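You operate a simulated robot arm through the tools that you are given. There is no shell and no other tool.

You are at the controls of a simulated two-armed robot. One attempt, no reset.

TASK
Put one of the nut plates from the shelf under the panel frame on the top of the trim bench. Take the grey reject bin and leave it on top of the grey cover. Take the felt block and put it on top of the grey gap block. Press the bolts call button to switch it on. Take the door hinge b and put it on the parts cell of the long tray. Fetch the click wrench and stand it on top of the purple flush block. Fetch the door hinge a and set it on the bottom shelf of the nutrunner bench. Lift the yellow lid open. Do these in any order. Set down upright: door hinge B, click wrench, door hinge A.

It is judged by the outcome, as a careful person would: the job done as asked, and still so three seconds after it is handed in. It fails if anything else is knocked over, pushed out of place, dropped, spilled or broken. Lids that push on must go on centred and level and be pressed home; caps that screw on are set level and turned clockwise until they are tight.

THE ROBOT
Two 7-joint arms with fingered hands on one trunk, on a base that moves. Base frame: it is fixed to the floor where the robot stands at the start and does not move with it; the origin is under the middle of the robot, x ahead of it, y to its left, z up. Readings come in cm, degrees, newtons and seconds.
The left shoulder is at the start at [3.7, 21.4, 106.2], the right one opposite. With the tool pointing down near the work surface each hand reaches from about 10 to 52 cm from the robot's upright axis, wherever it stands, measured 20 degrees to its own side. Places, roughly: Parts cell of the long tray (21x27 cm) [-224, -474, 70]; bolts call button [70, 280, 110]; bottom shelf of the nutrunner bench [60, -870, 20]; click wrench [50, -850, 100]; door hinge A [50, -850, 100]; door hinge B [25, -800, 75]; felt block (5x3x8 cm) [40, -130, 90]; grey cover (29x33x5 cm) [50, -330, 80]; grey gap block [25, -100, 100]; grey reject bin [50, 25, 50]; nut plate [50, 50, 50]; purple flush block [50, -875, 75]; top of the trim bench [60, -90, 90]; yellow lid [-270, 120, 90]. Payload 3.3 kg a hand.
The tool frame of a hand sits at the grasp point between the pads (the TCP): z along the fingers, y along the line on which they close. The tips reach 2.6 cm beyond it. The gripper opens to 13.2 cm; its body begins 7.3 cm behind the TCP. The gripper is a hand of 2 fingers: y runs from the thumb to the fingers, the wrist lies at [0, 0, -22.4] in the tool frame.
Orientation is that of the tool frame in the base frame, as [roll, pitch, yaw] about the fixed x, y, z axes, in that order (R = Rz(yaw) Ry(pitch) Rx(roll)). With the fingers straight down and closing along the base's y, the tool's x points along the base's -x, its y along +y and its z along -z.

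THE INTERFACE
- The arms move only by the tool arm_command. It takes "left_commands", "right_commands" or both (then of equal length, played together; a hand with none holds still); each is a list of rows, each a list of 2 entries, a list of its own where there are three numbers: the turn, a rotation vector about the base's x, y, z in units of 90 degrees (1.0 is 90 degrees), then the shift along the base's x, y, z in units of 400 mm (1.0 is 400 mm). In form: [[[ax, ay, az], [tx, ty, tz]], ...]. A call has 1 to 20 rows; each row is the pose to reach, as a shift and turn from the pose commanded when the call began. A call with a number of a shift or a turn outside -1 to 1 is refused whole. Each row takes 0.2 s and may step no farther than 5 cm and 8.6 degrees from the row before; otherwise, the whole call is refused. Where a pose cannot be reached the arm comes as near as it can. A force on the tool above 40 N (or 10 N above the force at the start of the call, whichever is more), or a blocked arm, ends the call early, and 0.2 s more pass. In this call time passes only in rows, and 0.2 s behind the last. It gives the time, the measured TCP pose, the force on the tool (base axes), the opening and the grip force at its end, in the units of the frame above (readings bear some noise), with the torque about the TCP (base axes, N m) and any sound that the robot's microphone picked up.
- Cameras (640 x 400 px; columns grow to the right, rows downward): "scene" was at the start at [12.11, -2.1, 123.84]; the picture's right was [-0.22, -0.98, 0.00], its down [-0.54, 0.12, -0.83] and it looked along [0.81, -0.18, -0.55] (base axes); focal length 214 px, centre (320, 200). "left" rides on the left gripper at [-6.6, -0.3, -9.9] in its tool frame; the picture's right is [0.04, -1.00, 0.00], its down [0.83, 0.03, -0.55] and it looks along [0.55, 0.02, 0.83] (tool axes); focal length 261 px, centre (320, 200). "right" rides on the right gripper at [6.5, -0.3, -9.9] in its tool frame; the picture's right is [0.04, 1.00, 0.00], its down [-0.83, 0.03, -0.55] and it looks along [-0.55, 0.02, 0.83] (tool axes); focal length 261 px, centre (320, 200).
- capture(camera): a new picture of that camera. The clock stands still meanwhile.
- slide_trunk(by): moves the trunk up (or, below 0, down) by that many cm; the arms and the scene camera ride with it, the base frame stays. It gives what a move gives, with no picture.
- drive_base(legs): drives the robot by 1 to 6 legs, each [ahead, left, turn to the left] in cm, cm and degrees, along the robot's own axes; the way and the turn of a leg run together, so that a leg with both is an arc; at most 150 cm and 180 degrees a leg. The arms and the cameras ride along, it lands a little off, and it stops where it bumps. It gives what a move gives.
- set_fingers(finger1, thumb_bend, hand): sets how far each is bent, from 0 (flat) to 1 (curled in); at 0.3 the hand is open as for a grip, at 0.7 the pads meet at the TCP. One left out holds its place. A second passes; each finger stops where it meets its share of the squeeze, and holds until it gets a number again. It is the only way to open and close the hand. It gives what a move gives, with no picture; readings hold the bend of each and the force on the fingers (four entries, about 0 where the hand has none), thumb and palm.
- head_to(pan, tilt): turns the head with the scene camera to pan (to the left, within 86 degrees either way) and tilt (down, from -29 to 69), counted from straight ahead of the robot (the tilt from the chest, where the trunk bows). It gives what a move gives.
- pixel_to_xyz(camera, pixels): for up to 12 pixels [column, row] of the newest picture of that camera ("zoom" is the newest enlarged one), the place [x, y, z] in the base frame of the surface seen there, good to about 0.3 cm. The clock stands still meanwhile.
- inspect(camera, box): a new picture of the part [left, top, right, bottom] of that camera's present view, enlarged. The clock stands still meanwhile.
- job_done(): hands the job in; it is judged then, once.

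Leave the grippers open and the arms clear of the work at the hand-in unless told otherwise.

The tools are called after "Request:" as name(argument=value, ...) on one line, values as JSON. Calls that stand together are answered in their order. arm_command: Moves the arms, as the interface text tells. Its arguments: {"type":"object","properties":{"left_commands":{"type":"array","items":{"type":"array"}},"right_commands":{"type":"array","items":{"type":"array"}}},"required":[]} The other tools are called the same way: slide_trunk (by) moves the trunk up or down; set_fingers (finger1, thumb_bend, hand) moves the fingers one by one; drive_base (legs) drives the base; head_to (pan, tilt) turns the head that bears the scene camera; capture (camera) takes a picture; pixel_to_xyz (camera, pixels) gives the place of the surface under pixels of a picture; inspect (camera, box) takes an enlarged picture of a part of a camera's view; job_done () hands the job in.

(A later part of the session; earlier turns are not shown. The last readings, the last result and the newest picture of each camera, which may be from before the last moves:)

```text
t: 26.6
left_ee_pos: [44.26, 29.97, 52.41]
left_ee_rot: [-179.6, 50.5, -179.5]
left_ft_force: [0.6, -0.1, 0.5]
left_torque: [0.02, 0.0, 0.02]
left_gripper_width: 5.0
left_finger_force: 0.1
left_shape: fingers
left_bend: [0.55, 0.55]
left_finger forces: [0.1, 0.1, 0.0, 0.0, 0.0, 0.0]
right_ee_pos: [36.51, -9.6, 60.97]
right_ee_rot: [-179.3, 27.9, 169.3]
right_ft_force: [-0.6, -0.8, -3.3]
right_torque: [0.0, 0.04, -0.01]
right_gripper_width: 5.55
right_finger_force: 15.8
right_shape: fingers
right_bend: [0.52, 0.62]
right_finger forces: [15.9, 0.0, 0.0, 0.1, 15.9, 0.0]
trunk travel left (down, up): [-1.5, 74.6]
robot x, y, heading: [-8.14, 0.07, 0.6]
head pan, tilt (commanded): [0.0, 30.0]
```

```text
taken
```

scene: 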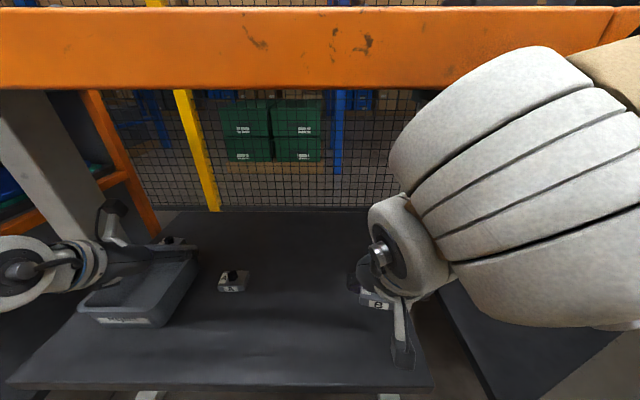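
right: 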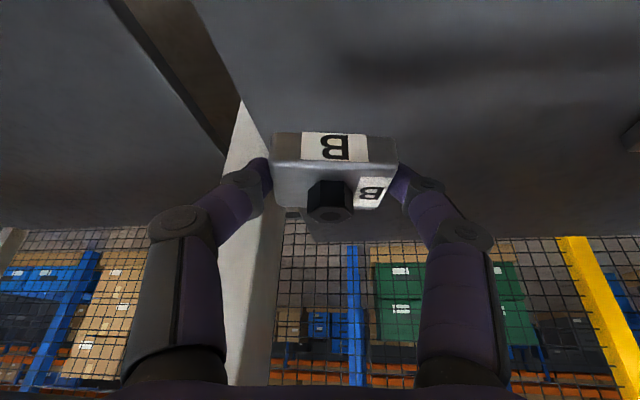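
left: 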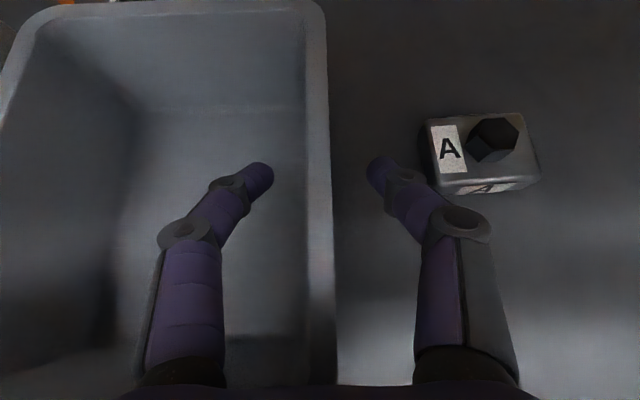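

The wall is between the fingers and plate A is clear. I will close the left hand on the wall.

Request:
set_fingers(hand="left", finger1=0.75, thumb_bend=0.75)

Request:
arm_command(left_commands=[[[0, 0, 0], [0, 0, 0.03]], [[0, 0, 0], [0, 0, 0.075]]])

Request:
capture(camera="left")

Request:
capture(camera="scene")

```text
t: 27.6
left_ee_pos: [44.23, 30.04, 52.36]
left_ee_rot: [-179.6, 50.6, -179.5]
left_ft_force: [-0.2, 0.4, -0.4]
left_torque: [0.03, 0.03, 0.02]
left_gripper_width: 0.09
left_finger_force: 6.0
left_shape: fingers
left_bend: [0.72, 0.72]
left_finger forces: [6.3, 0.1, 0.0, 0.0, 5.9, 0.0]
right_ee_pos: [36.55, -9.65, 60.98]
right_ee_rot: [-179.2, 27.9, 169.2]
right_ft_force: [-0.3, 0.1, -3.0]
right_torque: [0.0, 0.03, 0.02]
right_gripper_width: 5.55
right_finger_force: 16.2
right_shape: fingers
right_bend: [0.52, 0.62]
right_finger forces: [16.0, 0.0, 0.0, 0.1, 15.8, 0.0]
trunk travel left (down, up): [-1.5, 74.6]
robot x, y, heading: [-8.89, 0.21, 0.4]
head pan, tilt (commanded): [0.0, 30.0]
```

```text
t: 28.2
left_ee_pos: [44.24, 30.03, 55.51]
left_ee_rot: [-179.6, 50.4, -179.5]
left_ft_force: [0.1, 0.4, -0.2]
left_torque: [-0.07, 0.01, -0.01]
left_gripper_width: 0.1
left_finger_force: 7.0
left_shape: fingers
left_bend: [0.72, 0.73]
left_finger forces: [6.6, 0.0, 0.0, 0.0, 6.8, 0.0]
right_ee_pos: [36.43, -9.5, 60.98]
right_ee_rot: [-179.2, 27.9, 169.3]
right_ft_force: [0.6, -0.1, -3.4]
right_torque: [-0.04, 0.06, 0.0]
right_gripper_width: 5.54
right_finger_force: 16.1
right_shape: fingers
right_bend: [0.52, 0.62]
right_finger forces: [16.0, 0.0, 0.0, 0.0, 15.9, 0.0]
trunk travel left (down, up): [-1.5, 74.6]
robot x, y, heading: [-8.41, -0.09, 0.6]
head pan, tilt (commanded): [0.0, 30.0]
```

```text
taken
```

left: 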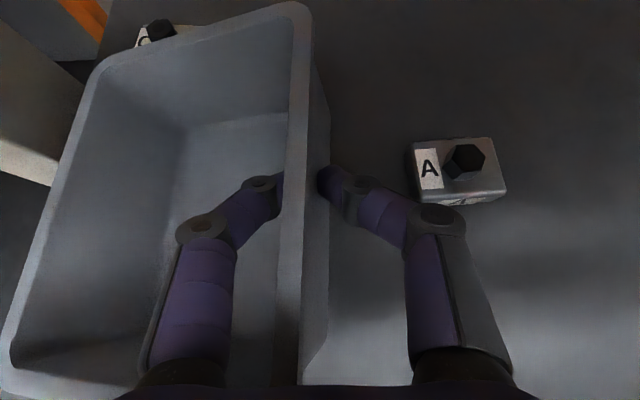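

```text
taken
```

scene: 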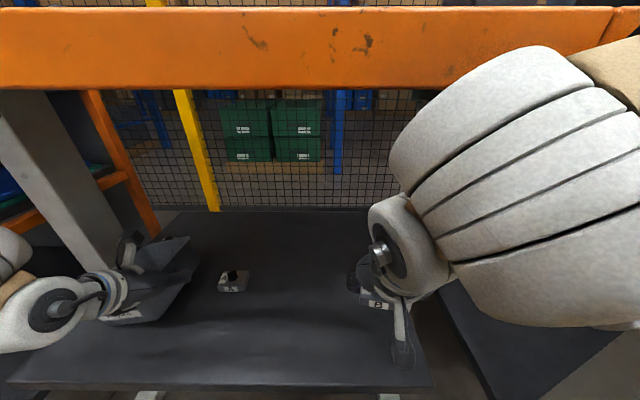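

The bin tilted as its right side came up, because the squeeze was only about 6 N. I will lower it flat again, squeeze harder, and retry.

Request:
arm_command(left_commands=[[[0, 0, 0], [0, 0, -0.04]], [[0, 0, 0], [0, 0, -0.078]]])

Request:
set_fingers(hand="left", finger1=1.0, thumb_bend=1.0)

Request:
capture(camera="left")

Request:
arm_command(left_commands=[[[0, 0, 0], [0, 0, 0.03]], [[0, 0, 0], [0, 0, 0.06]]])

Request:
capture(camera="left")

```text
t: 28.8
left_ee_pos: [44.21, 29.84, 52.24]
left_ee_rot: [-179.6, 50.5, -179.5]
left_ft_force: [-1.0, -0.6, -1.4]
left_torque: [0.03, 0.01, 0.02]
left_gripper_width: 0.08
left_finger_force: 6.5
left_shape: fingers
left_bend: [0.72, 0.73]
left_finger forces: [6.6, 0.0, 0.0, 0.1, 6.2, 0.1]
right_ee_pos: [36.51, -9.65, 60.93]
right_ee_rot: [-179.2, 28.0, 169.3]
right_ft_force: [0.8, 0.1, -4.5]
right_torque: [-0.01, 0.06, -0.02]
right_gripper_width: 5.55
right_finger_force: 15.7
right_shape: fingers
right_bend: [0.52, 0.62]
right_finger forces: [16.0, 0.0, 0.0, 0.1, 15.9, 0.0]
trunk travel left (down, up): [-1.5, 74.6]
robot x, y, heading: [-8.53, -0.07, 0.6]
head pan, tilt (commanded): [0.0, 30.0]
```

```text
t: 29.8
left_ee_pos: [44.22, 29.91, 52.41]
left_ee_rot: [-179.6, 50.4, -179.4]
left_ft_force: [0.1, 0.0, -1.1]
left_torque: [0.01, -0.01, -0.08]
left_gripper_width: 0.0
left_finger_force: 28.0
left_shape: fingers
left_bend: [0.9, 0.89]
left_finger forces: [28.5, 0.0, 0.0, 0.0, 28.3, 0.0]
right_ee_pos: [36.7, -9.64, 60.95]
right_ee_rot: [-179.2, 27.9, 169.3]
right_ft_force: [0.0, 0.1, -3.1]
right_torque: [0.03, 0.05, -0.03]
right_gripper_width: 5.58
right_finger_force: 15.9
right_shape: fingers
right_bend: [0.52, 0.62]
right_finger forces: [16.1, 0.0, 0.1, 0.0, 15.8, 0.0]
trunk travel left (down, up): [-1.5, 74.6]
robot x, y, heading: [-8.05, -0.17, 0.3]
head pan, tilt (commanded): [0.0, 30.0]
```

```text
taken
```

left: 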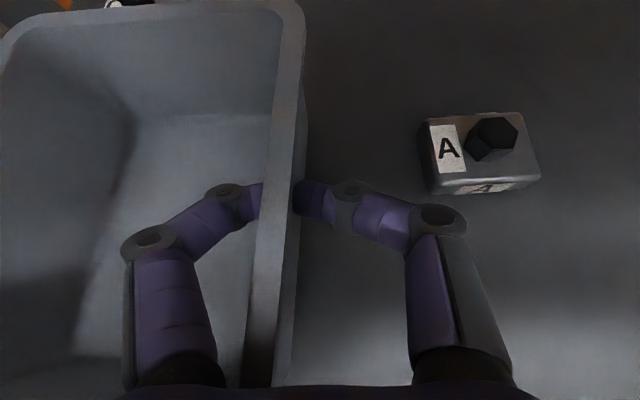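

```text
t: 30.4
left_ee_pos: [44.33, 29.8, 54.83]
left_ee_rot: [-179.6, 50.4, -179.5]
left_ft_force: [-0.5, 0.2, -1.6]
left_torque: [-0.16, 0.01, -0.04]
left_gripper_width: 0.0
left_finger_force: 28.8
left_shape: fingers
left_bend: [0.9, 0.89]
left_finger forces: [29.1, 0.0, 0.0, 0.0, 28.7, 0.0]
right_ee_pos: [36.64, -9.65, 60.94]
right_ee_rot: [-179.2, 27.8, 169.3]
right_ft_force: [0.5, -0.5, -3.5]
right_torque: [0.01, 0.06, -0.01]
right_gripper_width: 5.52
right_finger_force: 15.6
right_shape: fingers
right_bend: [0.52, 0.62]
right_finger forces: [15.9, 0.0, 0.0, 0.0, 15.9, 0.0]
trunk travel left (down, up): [-1.5, 74.6]
robot x, y, heading: [-8.35, -0.03, 0.3]
head pan, tilt (commanded): [0.0, 30.0]
```

```text
taken
```

left: 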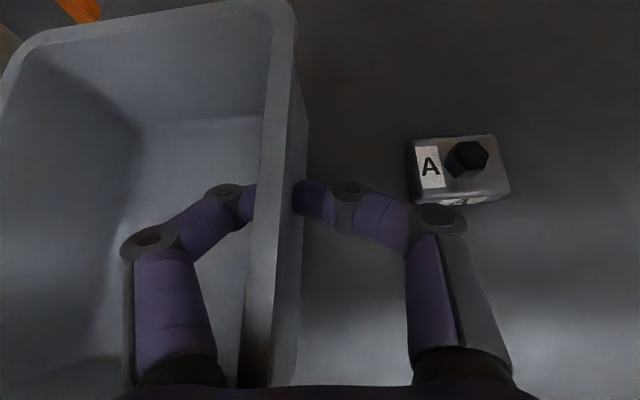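

With 28 N of squeeze it lifts with less tilt. I will lift another 4 cm and see whether it holds level.

Request:
arm_command(left_commands=[[[0, 0, 0], [0, 0, 0.05]], [[0, 0, 0], [0, 0, 0.1]]])

Request:
capture(camera="left")

Request:
capture(camera="scene")

```text
t: 31.0
left_ee_pos: [44.31, 29.91, 58.66]
left_ee_rot: [-179.6, 50.3, -179.5]
left_ft_force: [0.3, -0.2, -2.7]
left_torque: [-0.16, -0.03, 0.01]
left_gripper_width: 0.0
left_finger_force: 29.3
left_shape: fingers
left_bend: [0.9, 0.89]
left_finger forces: [29.0, 0.1, 0.0, 0.0, 28.7, 0.0]
right_ee_pos: [36.65, -9.54, 61.03]
right_ee_rot: [-179.2, 28.0, 169.3]
right_ft_force: [1.1, 1.0, -3.8]
right_torque: [0.0, 0.03, 0.0]
right_gripper_width: 5.52
right_finger_force: 15.8
right_shape: fingers
right_bend: [0.52, 0.62]
right_finger forces: [16.0, 0.0, 0.0, 0.0, 15.9, 0.0]
trunk travel left (down, up): [-1.5, 74.6]
robot x, y, heading: [-8.3, 0.21, 0.4]
head pan, tilt (commanded): [0.0, 30.0]
```

```text
taken
```

left: 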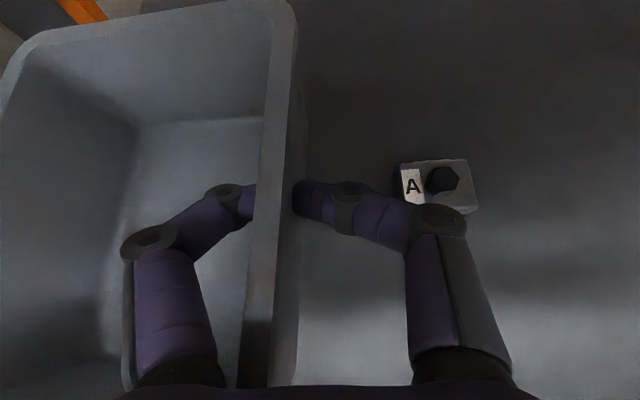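

```text
taken
```

scene: 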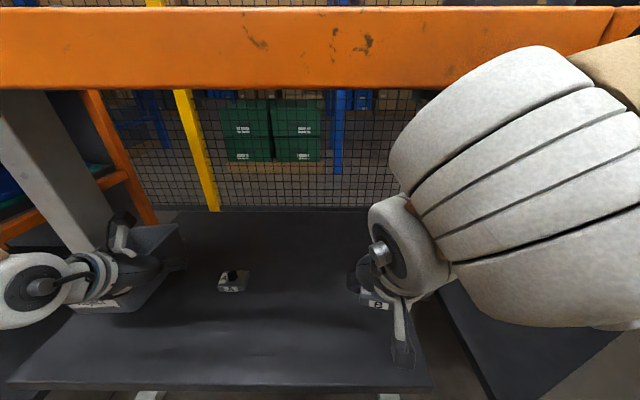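

The bin is fully lifted (2.7 N) with a small steady tilt. I will raise it a bit more and back straight out by 45 cm.

Request:
arm_command(left_commands=[[[0, 0, 0], [0, 0, 0.05]], [[0, 0, 0], [0, 0, 0.1]]])

Request:
drive_base(legs=[[-45, 0, 0]])

Request:
capture(camera="scene")

Request:
capture(camera="left")

```text
t: 31.6
left_ee_pos: [44.31, 29.62, 62.82]
left_ee_rot: [-179.7, 50.4, -179.5]
left_ft_force: [1.1, 0.6, -1.7]
left_torque: [-0.18, -0.02, 0.02]
left_gripper_width: 0.0
left_finger_force: 29.0
left_shape: fingers
left_bend: [0.9, 0.89]
left_finger forces: [29.1, 0.1, 0.0, 0.0, 28.7, 0.0]
right_ee_pos: [36.51, -9.56, 61.06]
right_ee_rot: [-179.3, 27.8, 169.4]
right_ft_force: [-0.9, -0.3, -3.3]
right_torque: [-0.03, 0.06, -0.02]
right_gripper_width: 5.55
right_finger_force: 15.7
right_shape: fingers
right_bend: [0.52, 0.62]
right_finger forces: [16.0, 0.0, 0.0, 0.1, 15.9, 0.1]
trunk travel left (down, up): [-1.5, 74.6]
robot x, y, heading: [-8.56, -0.03, 0.6]
head pan, tilt (commanded): [0.0, 30.0]
```

```text
t: 34.3
left_ee_pos: [-1.11, 29.7, 62.72]
left_ee_rot: [-179.6, 50.5, -178.7]
left_ft_force: [-0.6, 0.3, -1.4]
left_torque: [-0.18, 0.02, 0.0]
left_gripper_width: 0.0
left_finger_force: 29.1
left_shape: fingers
left_bend: [0.9, 0.89]
left_finger forces: [29.1, 0.0, 0.0, 0.0, 28.7, 0.0]
right_ee_pos: [-8.3, -9.56, 61.01]
right_ee_rot: [-179.2, 27.9, 170.1]
right_ft_force: [0.2, 0.1, -3.7]
right_torque: [-0.03, 0.06, 0.01]
right_gripper_width: 5.54
right_finger_force: 16.4
right_shape: fingers
right_bend: [0.52, 0.62]
right_finger forces: [16.0, 0.0, 0.0, 0.0, 15.9, 0.1]
trunk travel left (down, up): [-1.5, 74.6]
robot x, y, heading: [-53.5, -0.83, 1.1]
head pan, tilt (commanded): [0.0, 30.0]
```

```text
taken
```

scene: 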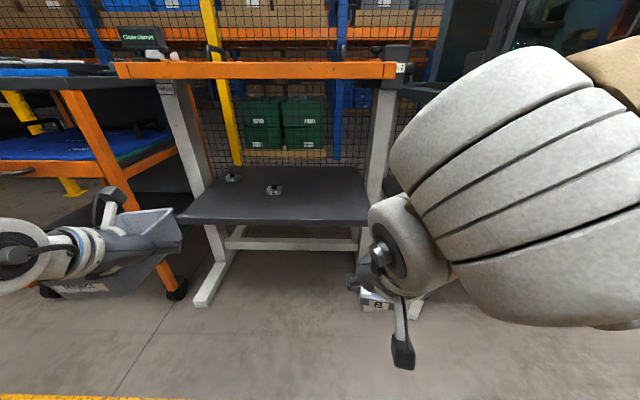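

```text
taken
```

left: 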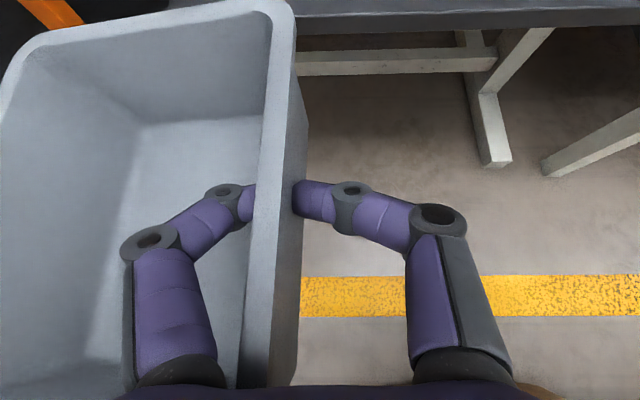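

Clear of the frame, and plates A and C are still in place. I will raise the trunk back up and strafe right to look at the trim bench.

Request:
slide_trunk(by=33)

Request:
drive_base(legs=[[0, -90, -1]])

Request:
head_to(pan=0, tilt=35)

Request:
capture(camera="scene")

```text
t: 37.5
left_ee_pos: [-1.07, 29.76, 95.74]
left_ee_rot: [-179.6, 50.4, -178.7]
left_ft_force: [-0.1, -1.0, -2.3]
left_torque: [-0.13, -0.04, 0.0]
left_gripper_width: 0.0
left_finger_force: 28.2
left_shape: fingers
left_bend: [0.9, 0.89]
left_finger forces: [29.0, 0.1, 0.0, 0.0, 28.8, 0.1]
right_ee_pos: [-8.34, -9.67, 93.96]
right_ee_rot: [-179.3, 27.9, 170.1]
right_ft_force: [0.3, 1.1, -3.6]
right_torque: [-0.02, 0.08, -0.02]
right_gripper_width: 5.56
right_finger_force: 16.3
right_shape: fingers
right_bend: [0.52, 0.62]
right_finger forces: [16.0, 0.0, 0.0, 0.1, 15.9, 0.0]
trunk travel left (down, up): [-34.5, 41.6]
robot x, y, heading: [-53.55, -0.52, 1.1]
head pan, tilt (commanded): [0.0, 30.0]
```

```text
t: 42.2
left_ee_pos: [0.03, -60.86, 95.71]
left_ee_rot: [-179.7, 50.5, 178.6]
left_ft_force: [-1.0, -0.7, -1.4]
left_torque: [-0.16, -0.02, 0.0]
left_gripper_width: 0.0
left_finger_force: 29.1
left_shape: fingers
left_bend: [0.9, 0.89]
left_finger forces: [29.0, 0.1, 0.1, 0.0, 28.8, 0.1]
right_ee_pos: [-9.16, -99.88, 93.97]
right_ee_rot: [-179.2, 27.9, 167.3]
right_ft_force: [-0.1, 0.1, -3.5]
right_torque: [-0.01, 0.04, -0.02]
right_gripper_width: 5.53
right_finger_force: 15.8
right_shape: fingers
right_bend: [0.52, 0.62]
right_finger forces: [16.0, 0.0, 0.0, 0.0, 15.9, 0.1]
trunk travel left (down, up): [-34.5, 41.6]
robot x, y, heading: [-53.58, -88.73, -1.5]
head pan, tilt (commanded): [0.0, 30.0]
```

```text
t: 42.8
left_ee_pos: [-0.01, -60.97, 95.77]
left_ee_rot: [-179.6, 50.5, 178.6]
left_ft_force: [0.7, -0.5, -1.5]
left_torque: [-0.14, -0.05, 0.02]
left_gripper_width: 0.0
left_finger_force: 29.3
left_shape: fingers
left_bend: [0.9, 0.89]
left_finger forces: [29.1, 0.0, 0.0, 0.0, 28.7, 0.1]
right_ee_pos: [-9.17, -99.84, 94.08]
right_ee_rot: [-179.2, 27.9, 167.4]
right_ft_force: [0.3, -0.5, -2.6]
right_torque: [-0.07, 0.03, -0.02]
right_gripper_width: 5.53
right_finger_force: 16.5
right_shape: fingers
right_bend: [0.52, 0.62]
right_finger forces: [16.0, 0.0, 0.0, 0.1, 15.9, 0.1]
trunk travel left (down, up): [-34.5, 41.6]
robot x, y, heading: [-53.76, -88.88, -1.5]
head pan, tilt (commanded): [0.0, 35.0]
```

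```text
taken
```

scene: 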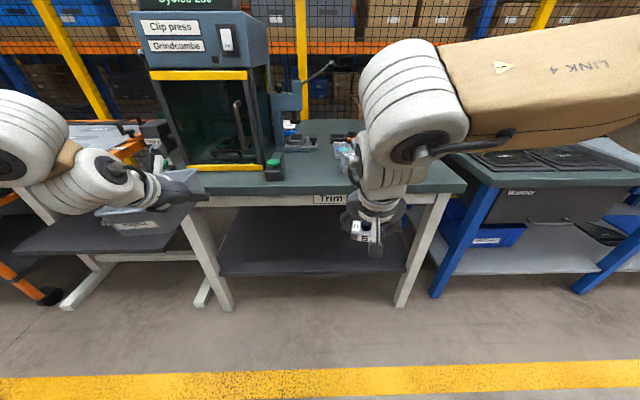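

I see the trim bench top ahead, partly hidden by the right arm. I will zoom in on it.

Request:
inspect(camera="scene", box=[240, 90, 480, 240])

Request:
pixel_to_xyz(camera="scene", pixels=[[330, 188], [310, 160], [320, 135], [275, 165], [300, 145], [340, 170], [440, 185], [200, 185], [480, 165], [250, 190]])

Request:
capture(camera="right")

```text
2.67 times, centred on (360, 165) of scene
```

zoom: 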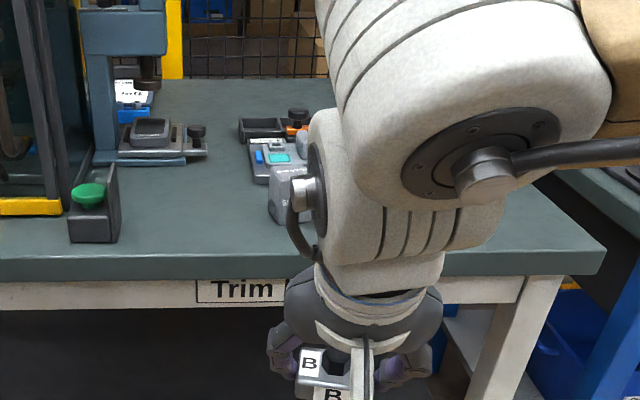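

```text
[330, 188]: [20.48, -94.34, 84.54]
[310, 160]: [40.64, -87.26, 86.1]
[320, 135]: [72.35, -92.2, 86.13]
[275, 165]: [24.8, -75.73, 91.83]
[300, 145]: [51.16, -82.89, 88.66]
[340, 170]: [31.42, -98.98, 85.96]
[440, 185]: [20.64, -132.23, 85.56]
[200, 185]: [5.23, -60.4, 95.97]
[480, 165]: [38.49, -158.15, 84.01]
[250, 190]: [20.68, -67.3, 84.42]
```

```text
taken
```

right: 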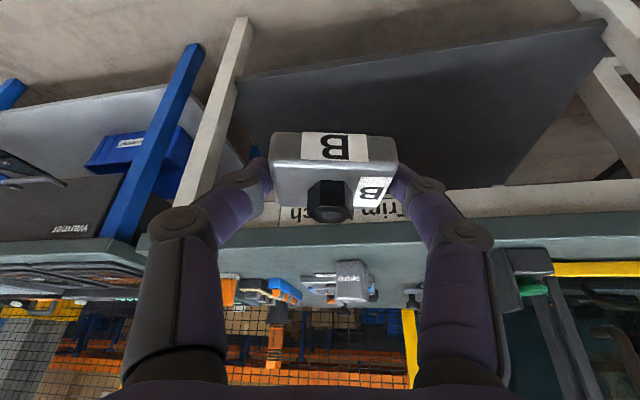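

The bench top is at z 86, with its front edge at x 20.7. The right forearm blocks my view, so I will bring the right hand, with the plate, up and out to the right and pointing straight down.

Request:
arm_command(right_commands=[[[0, 0.05, 0], [-0.05, -0.05, 0.05]], [[0, 0.1, 0], [-0.1, -0.1, 0.1]], [[0, 0.15, 0], [-0.15, -0.16, 0.16]], [[0, 0.2, 0], [-0.2, -0.22, 0.21]], [[0, 0.25, 0], [-0.25, -0.28, 0.26]], [[0, 0.3, 0], [-0.28, -0.33, 0.3]]])

Request:
capture(camera="scene")

```text
t: 44.2
left_ee_pos: [-0.02, -60.92, 95.79]
left_ee_rot: [-179.5, 50.5, 178.6]
left_ft_force: [-0.1, 0.3, -2.2]
left_torque: [-0.19, -0.01, 0.01]
left_gripper_width: 0.01
left_finger_force: 29.4
left_shape: fingers
left_bend: [0.9, 0.89]
left_finger forces: [29.1, 0.0, 0.0, 0.1, 28.9, 0.1]
right_ee_pos: [-20.29, -113.0, 106.04]
right_ee_rot: [-173.5, 1.4, 168.9]
right_ft_force: [0.4, -0.2, -3.4]
right_torque: [0.01, -0.01, -0.02]
right_gripper_width: 5.52
right_finger_force: 15.5
right_shape: fingers
right_bend: [0.51, 0.62]
right_finger forces: [16.0, 0.0, 0.1, 0.0, 15.7, 0.0]
trunk travel left (down, up): [-34.5, 41.6]
robot x, y, heading: [-53.88, -88.58, -1.7]
head pan, tilt (commanded): [0.0, 35.0]
```

```text
taken
```

scene: 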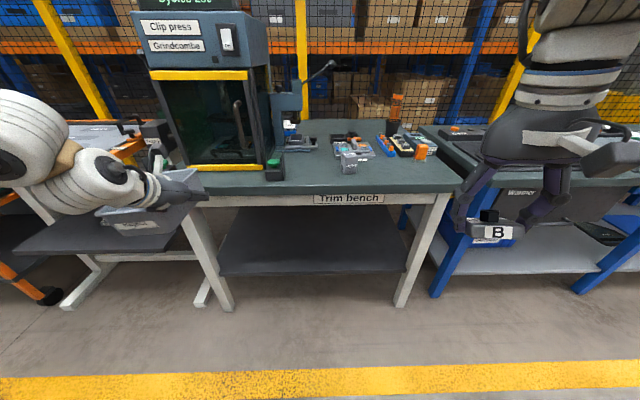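

Now the bench is clear to see. I will zoom in on the items on it.

Request:
inspect(camera="scene", box=[260, 80, 470, 210])

Request:
pixel_to_xyz(camera="zoom", pixels=[[270, 235], [265, 260], [215, 220], [285, 205], [310, 215], [500, 220], [510, 205], [420, 200], [475, 255], [150, 260], [180, 310], [400, 300]])

```text
3.05 times, centred on (365, 145) of scene
```

zoom: 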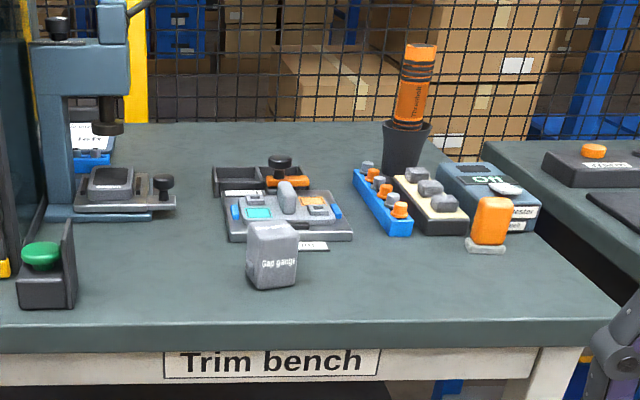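

```text
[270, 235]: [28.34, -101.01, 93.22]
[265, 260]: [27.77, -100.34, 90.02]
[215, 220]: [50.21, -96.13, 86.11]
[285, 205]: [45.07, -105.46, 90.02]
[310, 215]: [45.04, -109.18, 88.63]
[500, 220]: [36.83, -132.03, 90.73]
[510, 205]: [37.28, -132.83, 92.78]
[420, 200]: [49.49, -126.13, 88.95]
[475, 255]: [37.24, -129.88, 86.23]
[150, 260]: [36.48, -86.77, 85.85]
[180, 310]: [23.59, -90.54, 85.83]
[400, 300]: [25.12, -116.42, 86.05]
```

The "Gap gauge" block is at (28.5,-101) and the orange felt block at (37,-131). With the bin in the left hand, getting close here would hit the clip press, so I will deliver the bin to the grey cover first. I will look to the right before driving.

Request:
head_to(pan=-60, tilt=25)

Request:
capture(camera="scene")

```text
t: 45.5
left_ee_pos: [-0.01, -60.94, 95.81]
left_ee_rot: [-179.5, 50.5, 178.6]
left_ft_force: [0.3, -0.4, -2.3]
left_torque: [-0.18, 0.0, -0.02]
left_gripper_width: 0.0
left_finger_force: 28.7
left_shape: fingers
left_bend: [0.9, 0.89]
left_finger forces: [29.1, 0.0, 0.0, 0.0, 28.9, 0.1]
right_ee_pos: [-20.08, -113.05, 105.99]
right_ee_rot: [-173.5, 1.5, 168.7]
right_ft_force: [-0.3, 0.3, -3.1]
right_torque: [-0.05, 0.01, 0.01]
right_gripper_width: 5.52
right_finger_force: 15.9
right_shape: fingers
right_bend: [0.51, 0.62]
right_finger forces: [16.0, 0.1, 0.0, 0.0, 15.5, 0.1]
trunk travel left (down, up): [-34.5, 41.6]
robot x, y, heading: [-53.88, -88.39, -1.7]
head pan, tilt (commanded): [-60.0, 25.0]
```

```text
taken
```

scene: 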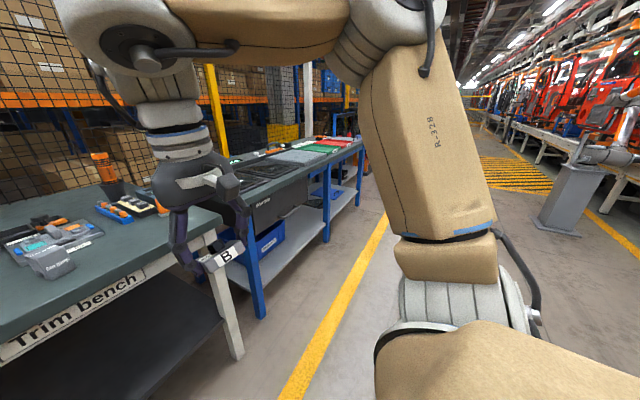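

The path along the bench line is clear. I will strafe right 120 cm and look.

Request:
drive_base(legs=[[0, -120, 1.5]])

Request:
head_to(pan=-35, tilt=25)

Request:
capture(camera="scene")

```text
t: 51.8
left_ee_pos: [-2.42, -182.66, 95.76]
left_ee_rot: [-179.6, 50.5, 180.0]
left_ft_force: [-0.9, -0.1, -2.4]
left_torque: [-0.16, -0.04, -0.03]
left_gripper_width: 0.0
left_finger_force: 28.8
left_shape: fingers
left_bend: [0.9, 0.89]
left_finger forces: [29.1, 0.0, 0.0, 0.0, 28.9, 0.1]
right_ee_pos: [-21.36, -235.19, 105.94]
right_ee_rot: [-173.5, 1.5, 170.2]
right_ft_force: [0.1, 0.4, -2.0]
right_torque: [0.01, -0.04, 0.01]
right_gripper_width: 5.57
right_finger_force: 16.0
right_shape: fingers
right_bend: [0.51, 0.62]
right_finger forces: [16.0, 0.0, 0.1, 0.1, 15.6, 0.0]
trunk travel left (down, up): [-34.5, 41.6]
robot x, y, heading: [-55.26, -211.5, -0.2]
head pan, tilt (commanded): [-60.0, 25.0]
```

```text
t: 52.6
left_ee_pos: [-2.35, -182.53, 95.73]
left_ee_rot: [-179.6, 50.4, 179.9]
left_ft_force: [0.7, 0.1, -2.2]
left_torque: [-0.16, -0.02, 0.0]
left_gripper_width: 0.02
left_finger_force: 29.2
left_shape: fingers
left_bend: [0.9, 0.89]
left_finger forces: [29.2, 0.2, 0.0, 0.0, 29.0, 0.0]
right_ee_pos: [-21.51, -235.11, 106.0]
right_ee_rot: [-173.6, 1.3, 170.3]
right_ft_force: [-0.4, 0.2, -4.0]
right_torque: [0.0, 0.04, -0.01]
right_gripper_width: 5.53
right_finger_force: 15.7
right_shape: fingers
right_bend: [0.51, 0.62]
right_finger forces: [16.0, 0.1, 0.0, 0.0, 15.5, 0.0]
trunk travel left (down, up): [-34.5, 41.6]
robot x, y, heading: [-55.38, -211.7, -0.0]
head pan, tilt (commanded): [-35.0, 25.0]
```

```text
taken
```

scene: 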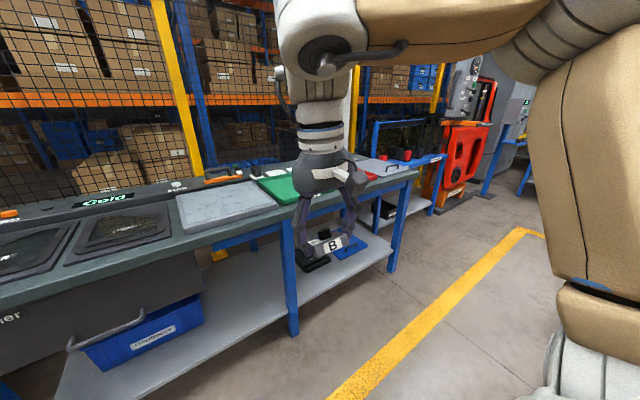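

I see a warmer bench with dark plates, then a light grey slab at (225,205), then green and red ones. I will measure them.

Request:
pixel_to_xyz(camera="scene", pixels=[[225, 205], [185, 220], [270, 205], [200, 190], [245, 185], [190, 233], [120, 225], [280, 190], [380, 170], [10, 255], [340, 182]])

Request:
inspect(camera="scene", box=[0, 130, 320, 330])

```text
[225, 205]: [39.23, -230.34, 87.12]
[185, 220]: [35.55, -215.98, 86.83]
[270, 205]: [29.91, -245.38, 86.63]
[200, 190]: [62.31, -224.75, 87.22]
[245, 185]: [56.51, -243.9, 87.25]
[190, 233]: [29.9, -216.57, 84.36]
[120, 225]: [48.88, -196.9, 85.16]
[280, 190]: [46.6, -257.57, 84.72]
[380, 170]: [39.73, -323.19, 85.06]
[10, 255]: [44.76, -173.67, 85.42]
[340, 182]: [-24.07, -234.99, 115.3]
```

```text
2.00 times, centred on (160, 230) of scene
```

zoom: 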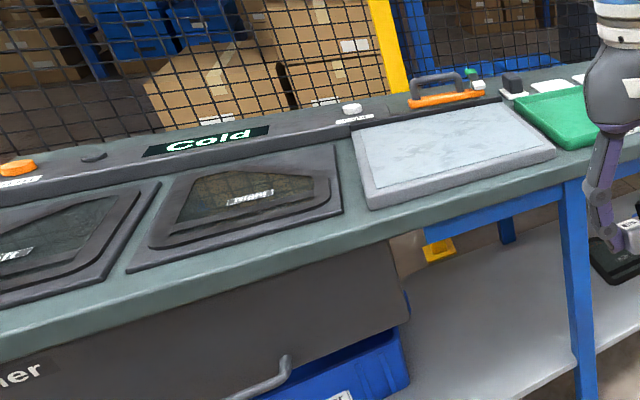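

A grey slab is at y -216 to -246, but the task places the cover near y -330. I will move on 100 cm and check before deciding.

Request:
drive_base(legs=[[0, -100, 0]])

Request:
head_to(pan=0, tilt=30)

Request:
capture(camera="scene")

```text
t: 57.9
left_ee_pos: [-3.04, -284.91, 95.83]
left_ee_rot: [-179.6, 50.6, 179.0]
left_ft_force: [-0.1, 0.4, -3.0]
left_torque: [-0.14, 0.0, 0.0]
left_gripper_width: 0.0
left_finger_force: 29.8
left_shape: fingers
left_bend: [0.9, 0.89]
left_finger forces: [29.1, 0.0, 0.0, 0.0, 28.9, 0.1]
right_ee_pos: [-23.0, -336.95, 106.0]
right_ee_rot: [-173.4, 1.5, 169.2]
right_ft_force: [0.5, -0.3, -3.2]
right_torque: [0.0, 0.01, 0.02]
right_gripper_width: 5.55
right_finger_force: 15.8
right_shape: fingers
right_bend: [0.51, 0.62]
right_finger forces: [16.0, 0.1, 0.1, 0.0, 15.7, 0.1]
trunk travel left (down, up): [-34.5, 41.6]
robot x, y, heading: [-56.61, -313.57, -1.2]
head pan, tilt (commanded): [-35.0, 25.0]
```

```text
t: 58.9
left_ee_pos: [-3.09, -284.9, 95.83]
left_ee_rot: [-179.6, 50.5, 178.8]
left_ft_force: [0.1, 1.3, -1.1]
left_torque: [-0.17, -0.03, 0.03]
left_gripper_width: 0.01
left_finger_force: 29.2
left_shape: fingers
left_bend: [0.9, 0.89]
left_finger forces: [29.1, 0.0, 0.0, 0.0, 29.0, 0.1]
right_ee_pos: [-22.99, -337.06, 105.95]
right_ee_rot: [-173.5, 1.4, 169.1]
right_ft_force: [-0.4, -0.3, -3.4]
right_torque: [-0.02, 0.0, 0.02]
right_gripper_width: 5.56
right_finger_force: 15.6
right_shape: fingers
right_bend: [0.51, 0.62]
right_finger forces: [15.9, 0.1, 0.1, 0.0, 15.6, 0.1]
trunk travel left (down, up): [-34.5, 41.6]
robot x, y, heading: [-56.83, -312.63, -1.4]
head pan, tilt (commanded): [0.0, 30.0]
```

```text
taken
```

scene: 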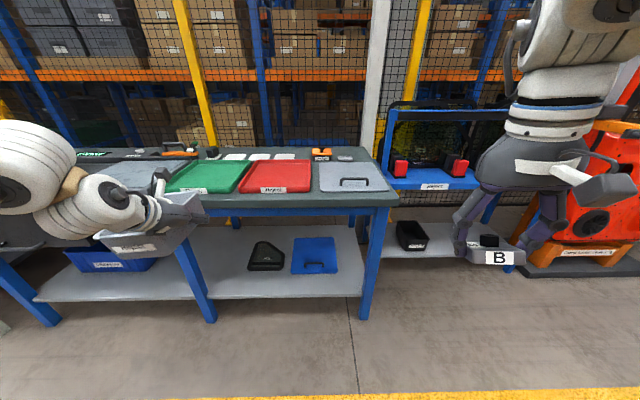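

I see a green tray, a red tray, and a grey item with a handle at (350,177). I will zoom in and measure it.

Request:
inspect(camera="scene", box=[170, 130, 400, 280])

Request:
pixel_to_xyz(camera="zoom", pixels=[[420, 110], [430, 160], [600, 160], [580, 95], [420, 92], [510, 142], [510, 100], [500, 170], [300, 120], [330, 355], [410, 355], [540, 182]])

```text
2.67 times, centred on (285, 205) of scene
```

zoom: 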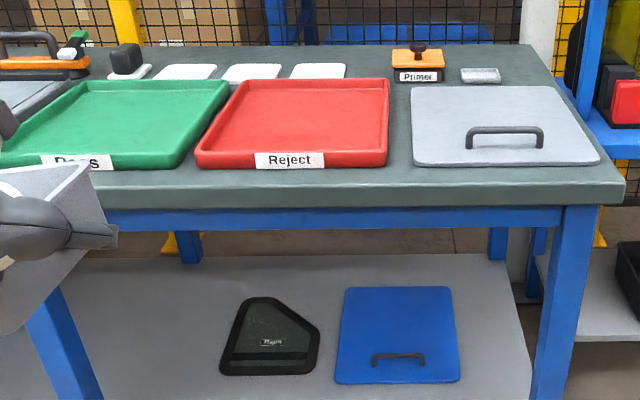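

```text
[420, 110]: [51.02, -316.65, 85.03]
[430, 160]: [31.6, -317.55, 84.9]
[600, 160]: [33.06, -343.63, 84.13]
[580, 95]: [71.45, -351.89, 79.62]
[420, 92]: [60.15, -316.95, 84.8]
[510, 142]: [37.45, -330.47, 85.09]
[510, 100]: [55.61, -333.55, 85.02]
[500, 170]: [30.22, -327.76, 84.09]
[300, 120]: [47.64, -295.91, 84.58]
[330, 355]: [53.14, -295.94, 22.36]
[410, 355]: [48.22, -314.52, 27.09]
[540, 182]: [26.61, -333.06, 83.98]
```

The grey cover spans x 30.5–60 and y -315 to -344, z 85, with its handle near the front at x about 37. I will put the bin behind the handle. I will check the neighbours on the right and the base's front reach.

Request:
pixel_to_xyz(camera="scene", pixels=[[400, 165], [460, 165], [430, 108], [435, 187], [610, 140], [590, 250], [570, 270], [505, 125], [355, 181], [342, 178], [366, 178], [355, 186]])

Request:
head_to(pan=0, tilt=65)

Request:
capture(camera="scene")

```text
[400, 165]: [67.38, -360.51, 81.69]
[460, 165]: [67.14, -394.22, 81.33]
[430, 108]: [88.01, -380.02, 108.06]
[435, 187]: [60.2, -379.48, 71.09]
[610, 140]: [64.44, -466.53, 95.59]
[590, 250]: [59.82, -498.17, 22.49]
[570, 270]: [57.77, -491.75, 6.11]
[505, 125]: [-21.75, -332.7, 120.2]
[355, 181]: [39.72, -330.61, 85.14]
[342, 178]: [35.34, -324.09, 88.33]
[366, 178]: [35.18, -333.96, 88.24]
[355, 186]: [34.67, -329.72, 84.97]
```

```text
t: 59.9
left_ee_pos: [-3.12, -284.81, 95.79]
left_ee_rot: [-179.6, 50.5, 178.9]
left_ft_force: [0.2, -0.1, -1.9]
left_torque: [-0.19, 0.02, 0.0]
left_gripper_width: 0.0
left_finger_force: 28.7
left_shape: fingers
left_bend: [0.9, 0.89]
left_finger forces: [29.1, 0.0, 0.0, 0.0, 28.9, 0.0]
right_ee_pos: [-23.0, -337.02, 105.92]
right_ee_rot: [-173.5, 1.4, 169.1]
right_ft_force: [0.0, -1.1, -2.0]
right_torque: [-0.03, 0.04, -0.01]
right_gripper_width: 5.54
right_finger_force: 16.2
right_shape: fingers
right_bend: [0.51, 0.62]
right_finger forces: [16.0, 0.0, 0.1, 0.0, 15.6, 0.1]
trunk travel left (down, up): [-34.5, 41.6]
robot x, y, heading: [-56.89, -313.11, -1.2]
head pan, tilt (commanded): [0.0, 65.0]
```

```text
taken
```

scene: 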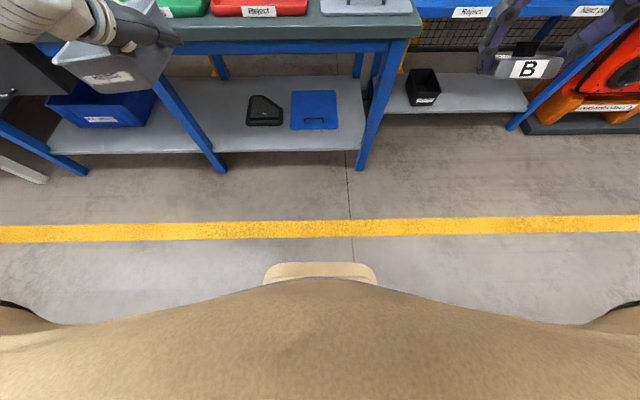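

I will measure the tan base front at (320,268) and the bench legs at (365,165).

Request:
pixel_to_xyz(camera="scene", pixels=[[320, 266], [320, 272], [275, 270], [320, 255], [365, 165], [220, 165], [320, 150], [400, 112], [500, 112]])

```text
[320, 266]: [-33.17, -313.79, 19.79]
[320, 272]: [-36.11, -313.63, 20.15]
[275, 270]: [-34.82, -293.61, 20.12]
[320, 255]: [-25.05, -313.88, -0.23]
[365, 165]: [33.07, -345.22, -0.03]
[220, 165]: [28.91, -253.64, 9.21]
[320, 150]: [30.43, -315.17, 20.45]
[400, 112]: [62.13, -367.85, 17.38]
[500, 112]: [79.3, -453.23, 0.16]
```

The base front reaches 25 cm ahead of the axis, and the bench shelf is at x 30, so I can stand at x about -8. I will raise the bin 10 cm, strafe right 52 cm, then go ahead.

Request:
arm_command(left_commands=[[[0, 0, 0], [0, 0, 0.1]], [[0, 0, 0], [0, 0, 0.2]], [[0, 0, 0], [0, 0, 0.25]]])

Request:
drive_base(legs=[[0, -51.5, 1.2], [30, 0, 0]])

Request:
head_to(pan=20, tilt=45)

Request:
capture(camera="scene")

Request:
capture(camera="left")

```text
t: 60.7
left_ee_pos: [-3.19, -285.08, 105.8]
left_ee_rot: [-179.6, 50.4, 178.9]
left_ft_force: [-0.4, -0.7, -2.2]
left_torque: [-0.12, 0.01, 0.01]
left_gripper_width: 0.01
left_finger_force: 28.4
left_shape: fingers
left_bend: [0.9, 0.89]
left_finger forces: [28.7, 0.1, 0.1, 0.0, 28.6, 0.0]
right_ee_pos: [-23.04, -336.92, 105.96]
right_ee_rot: [-173.4, 1.4, 169.1]
right_ft_force: [-0.8, -0.4, -3.3]
right_torque: [-0.02, 0.04, -0.01]
right_gripper_width: 5.52
right_finger_force: 15.9
right_shape: fingers
right_bend: [0.51, 0.62]
right_finger forces: [16.1, 0.0, 0.0, 0.0, 15.6, 0.0]
trunk travel left (down, up): [-34.5, 41.6]
robot x, y, heading: [-56.98, -312.74, -1.1]
head pan, tilt (commanded): [0.0, 65.0]
```

```text
t: 65.4
left_ee_pos: [25.55, -336.69, 105.74]
left_ee_rot: [-179.6, 50.4, 179.6]
left_ft_force: [0.1, -0.1, -2.5]
left_torque: [-0.19, -0.03, 0.02]
left_gripper_width: 0.01
left_finger_force: 29.0
left_shape: fingers
left_bend: [0.9, 0.89]
left_finger forces: [28.9, 0.1, 0.0, 0.1, 28.7, 0.0]
right_ee_pos: [6.28, -389.0, 105.76]
right_ee_rot: [-173.6, 1.4, 169.8]
right_ft_force: [1.0, 0.1, -3.4]
right_torque: [-0.04, 0.01, 0.01]
right_gripper_width: 5.53
right_finger_force: 15.7
right_shape: fingers
right_bend: [0.51, 0.62]
right_finger forces: [16.0, 0.0, 0.0, 0.0, 15.6, 0.1]
trunk travel left (down, up): [-34.5, 41.6]
robot x, y, heading: [-28.04, -365.07, -0.3]
head pan, tilt (commanded): [0.0, 65.0]
```

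```text
t: 66.2
left_ee_pos: [25.38, -336.73, 105.82]
left_ee_rot: [-179.6, 50.5, 179.6]
left_ft_force: [0.0, -0.6, -2.0]
left_torque: [-0.15, 0.03, 0.0]
left_gripper_width: 0.0
left_finger_force: 28.9
left_shape: fingers
left_bend: [0.9, 0.89]
left_finger forces: [28.9, 0.0, 0.1, 0.0, 28.7, 0.1]
right_ee_pos: [6.23, -388.99, 105.97]
right_ee_rot: [-173.5, 1.3, 169.8]
right_ft_force: [0.4, 0.5, -2.8]
right_torque: [-0.06, 0.0, -0.04]
right_gripper_width: 5.55
right_finger_force: 16.1
right_shape: fingers
right_bend: [0.51, 0.62]
right_finger forces: [16.0, 0.1, 0.0, 0.0, 15.6, 0.0]
trunk travel left (down, up): [-34.5, 41.6]
robot x, y, heading: [-27.67, -365.37, -0.3]
head pan, tilt (commanded): [20.0, 45.0]
```

```text
taken
```

scene: 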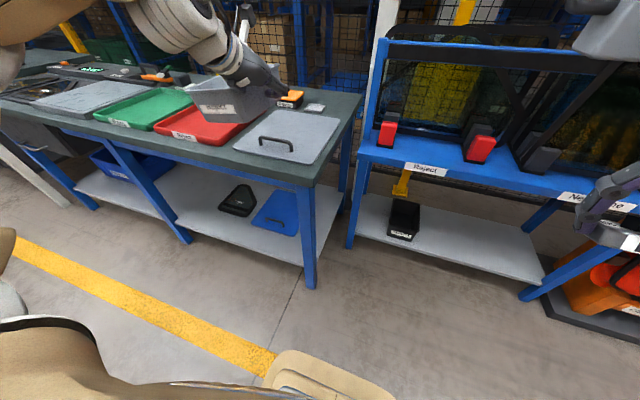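

```text
taken
```

left: 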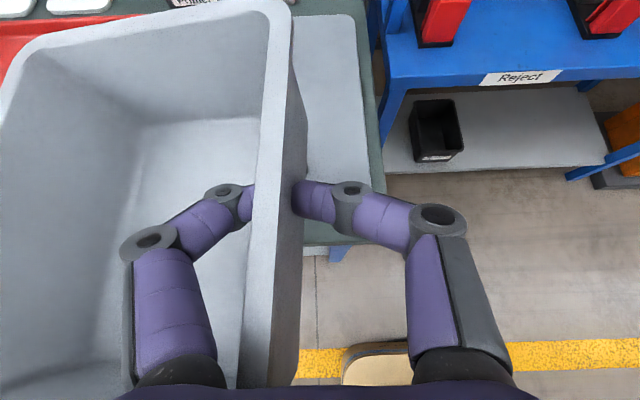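

The bin is above the bench front. I will measure the bin's rim in the hand to learn its tilt and where its centre is.

Request:
pixel_to_xyz(camera="left", pixels=[[280, 30], [270, 150], [250, 350], [20, 70], [5, 120], [150, 20], [190, 200], [190, 150], [120, 300], [300, 120]])

Request:
pixel_to_xyz(camera="scene", pixels=[[195, 112], [260, 112], [200, 105], [265, 143], [290, 150], [245, 125], [335, 120], [310, 160]])

Request:
inspect(camera="scene", box=[130, 60, 370, 210])

```text
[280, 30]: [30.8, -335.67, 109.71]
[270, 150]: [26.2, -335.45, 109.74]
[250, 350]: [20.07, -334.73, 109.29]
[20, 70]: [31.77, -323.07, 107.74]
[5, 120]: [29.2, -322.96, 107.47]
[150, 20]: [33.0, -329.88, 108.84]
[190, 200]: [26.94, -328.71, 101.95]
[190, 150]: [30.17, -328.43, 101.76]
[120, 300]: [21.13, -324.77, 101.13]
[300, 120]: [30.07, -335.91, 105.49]
```

```text
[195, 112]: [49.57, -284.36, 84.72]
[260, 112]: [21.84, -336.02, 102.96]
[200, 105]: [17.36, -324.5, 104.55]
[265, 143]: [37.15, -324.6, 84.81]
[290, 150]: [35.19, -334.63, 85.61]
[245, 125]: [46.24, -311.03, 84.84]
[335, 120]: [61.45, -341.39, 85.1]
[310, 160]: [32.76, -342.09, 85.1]
```

```text
2.67 times, centred on (250, 135) of scene
```

zoom: 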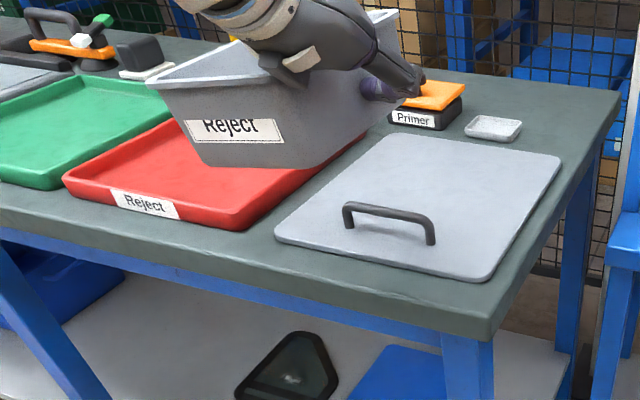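

The bin tilts about 9.5° with its left side low, and is turned about -5°. I will drive 19 cm ahead, then level it and move it over the cover behind the handle.

Request:
drive_base(legs=[[19, 0, 0.3]])

Request:
arm_command(left_commands=[[[0.05, 0, 0.025], [0.05, 0, 0]], [[0.105, 0, 0.055], [0.1, 0, -0.03]]])

Request:
capture(camera="left")

Request:
capture(camera="scene")

```text
t: 67.8
left_ee_pos: [45.07, -336.71, 105.79]
left_ee_rot: [-179.5, 50.4, 180.0]
left_ft_force: [0.4, -0.5, -2.6]
left_torque: [-0.18, -0.02, -0.01]
left_gripper_width: 0.0
left_finger_force: 29.2
left_shape: fingers
left_bend: [0.9, 0.89]
left_finger forces: [28.8, 0.0, 0.0, 0.1, 28.6, 0.0]
right_ee_pos: [25.97, -388.93, 105.95]
right_ee_rot: [-173.5, 1.4, 170.2]
right_ft_force: [0.5, -0.8, -3.1]
right_torque: [0.0, 0.04, 0.0]
right_gripper_width: 5.54
right_finger_force: 15.9
right_shape: fingers
right_bend: [0.51, 0.62]
right_finger forces: [16.0, 0.0, 0.1, 0.0, 15.6, 0.0]
trunk travel left (down, up): [-34.5, 41.6]
robot x, y, heading: [-8.26, -365.58, -0.1]
head pan, tilt (commanded): [20.0, 45.0]
```

```text
t: 68.4
left_ee_pos: [48.78, -336.75, 104.68]
left_ee_rot: [165.6, 49.8, 173.4]
left_ft_force: [0.5, -0.6, -1.0]
left_torque: [-0.19, -0.02, -0.01]
left_gripper_width: 0.0
left_finger_force: 28.9
left_shape: fingers
left_bend: [0.9, 0.89]
left_finger forces: [28.9, 0.0, 0.0, 0.1, 29.1, 0.0]
right_ee_pos: [25.95, -389.07, 105.97]
right_ee_rot: [-173.6, 1.5, 170.2]
right_ft_force: [-0.5, -0.5, -2.8]
right_torque: [-0.04, 0.0, -0.03]
right_gripper_width: 5.51
right_finger_force: 16.2
right_shape: fingers
right_bend: [0.51, 0.62]
right_finger forces: [16.1, 0.0, 0.0, 0.1, 15.6, 0.1]
trunk travel left (down, up): [-34.5, 41.6]
robot x, y, heading: [-8.19, -365.38, -0.3]
head pan, tilt (commanded): [20.0, 45.0]
```

```text
taken
```

left: 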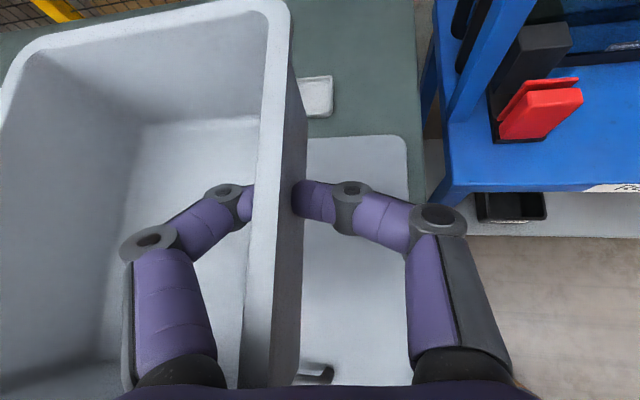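

```text
taken
```

scene: 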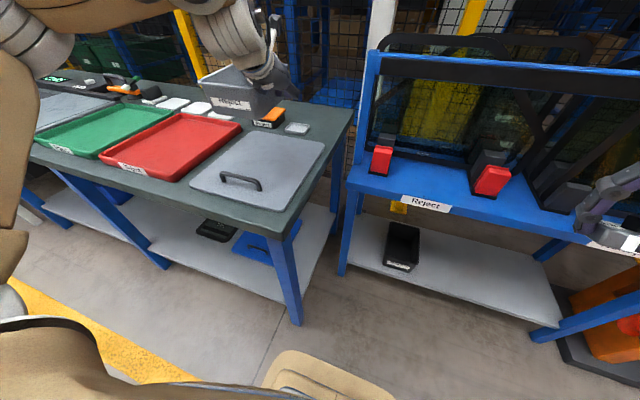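

I will re-measure the rim to check that it is level and square.

Request:
pixel_to_xyz(camera="left", pixels=[[278, 30], [270, 150], [255, 350], [20, 70], [5, 120], [150, 20], [190, 200], [190, 150], [120, 300], [350, 150], [320, 370], [320, 95]])

```text
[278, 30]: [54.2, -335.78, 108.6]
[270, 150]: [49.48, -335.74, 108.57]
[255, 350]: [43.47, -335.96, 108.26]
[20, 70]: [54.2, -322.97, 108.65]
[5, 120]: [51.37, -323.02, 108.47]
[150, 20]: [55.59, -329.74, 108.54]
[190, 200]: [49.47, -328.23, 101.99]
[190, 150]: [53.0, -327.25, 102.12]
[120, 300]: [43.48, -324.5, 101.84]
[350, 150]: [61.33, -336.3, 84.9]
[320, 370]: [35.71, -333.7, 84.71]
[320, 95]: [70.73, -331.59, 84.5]
```

The bin is now level (rim at 108.5 all round) and centred at about (47.6,-329.4). I will shift it 1.4 cm back from the handle and lower it to the cover.

Request:
arm_command(left_commands=[[[0, 0, 0], [0.02, 0, -0.08]], [[0, 0, 0], [0.035, 0, -0.18]], [[0, 0, 0], [0.035, 0, -0.28]], [[0, 0, 0], [0.035, 0, -0.36]], [[0, 0, 0], [0.035, 0, -0.39]]])

Request:
capture(camera="left")

Request:
inspect(camera="scene", box=[130, 60, 370, 210])

```text
t: 69.6
left_ee_pos: [50.29, -336.68, 88.84]
left_ee_rot: [165.7, 49.8, 173.5]
left_ft_force: [0.1, -0.1, -2.7]
left_torque: [-0.17, -0.04, -0.06]
left_gripper_width: 0.01
left_finger_force: 28.2
left_shape: fingers
left_bend: [0.9, 0.89]
left_finger forces: [28.8, 0.0, 0.1, 0.0, 28.9, 0.0]
right_ee_pos: [25.82, -388.86, 106.0]
right_ee_rot: [-173.5, 1.4, 170.1]
right_ft_force: [0.2, -0.3, -3.5]
right_torque: [-0.01, -0.01, -0.01]
right_gripper_width: 5.53
right_finger_force: 16.0
right_shape: fingers
right_bend: [0.51, 0.62]
right_finger forces: [16.1, 0.1, 0.0, 0.0, 15.6, 0.0]
trunk travel left (down, up): [-34.5, 41.6]
robot x, y, heading: [-8.27, -365.66, -0.3]
head pan, tilt (commanded): [20.0, 45.0]
```

```text
taken
```

left: 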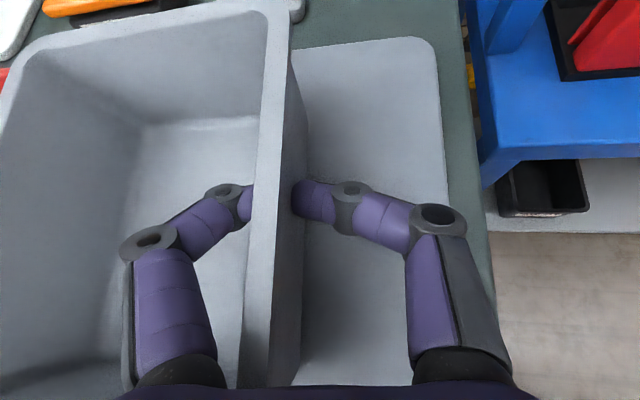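

```text
2.67 times, centred on (250, 135) of scene
```

zoom: 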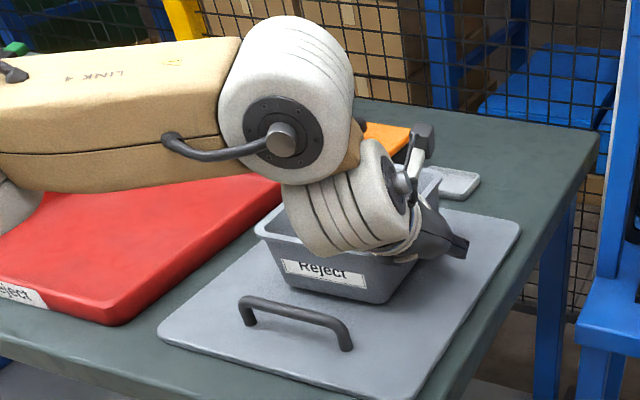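

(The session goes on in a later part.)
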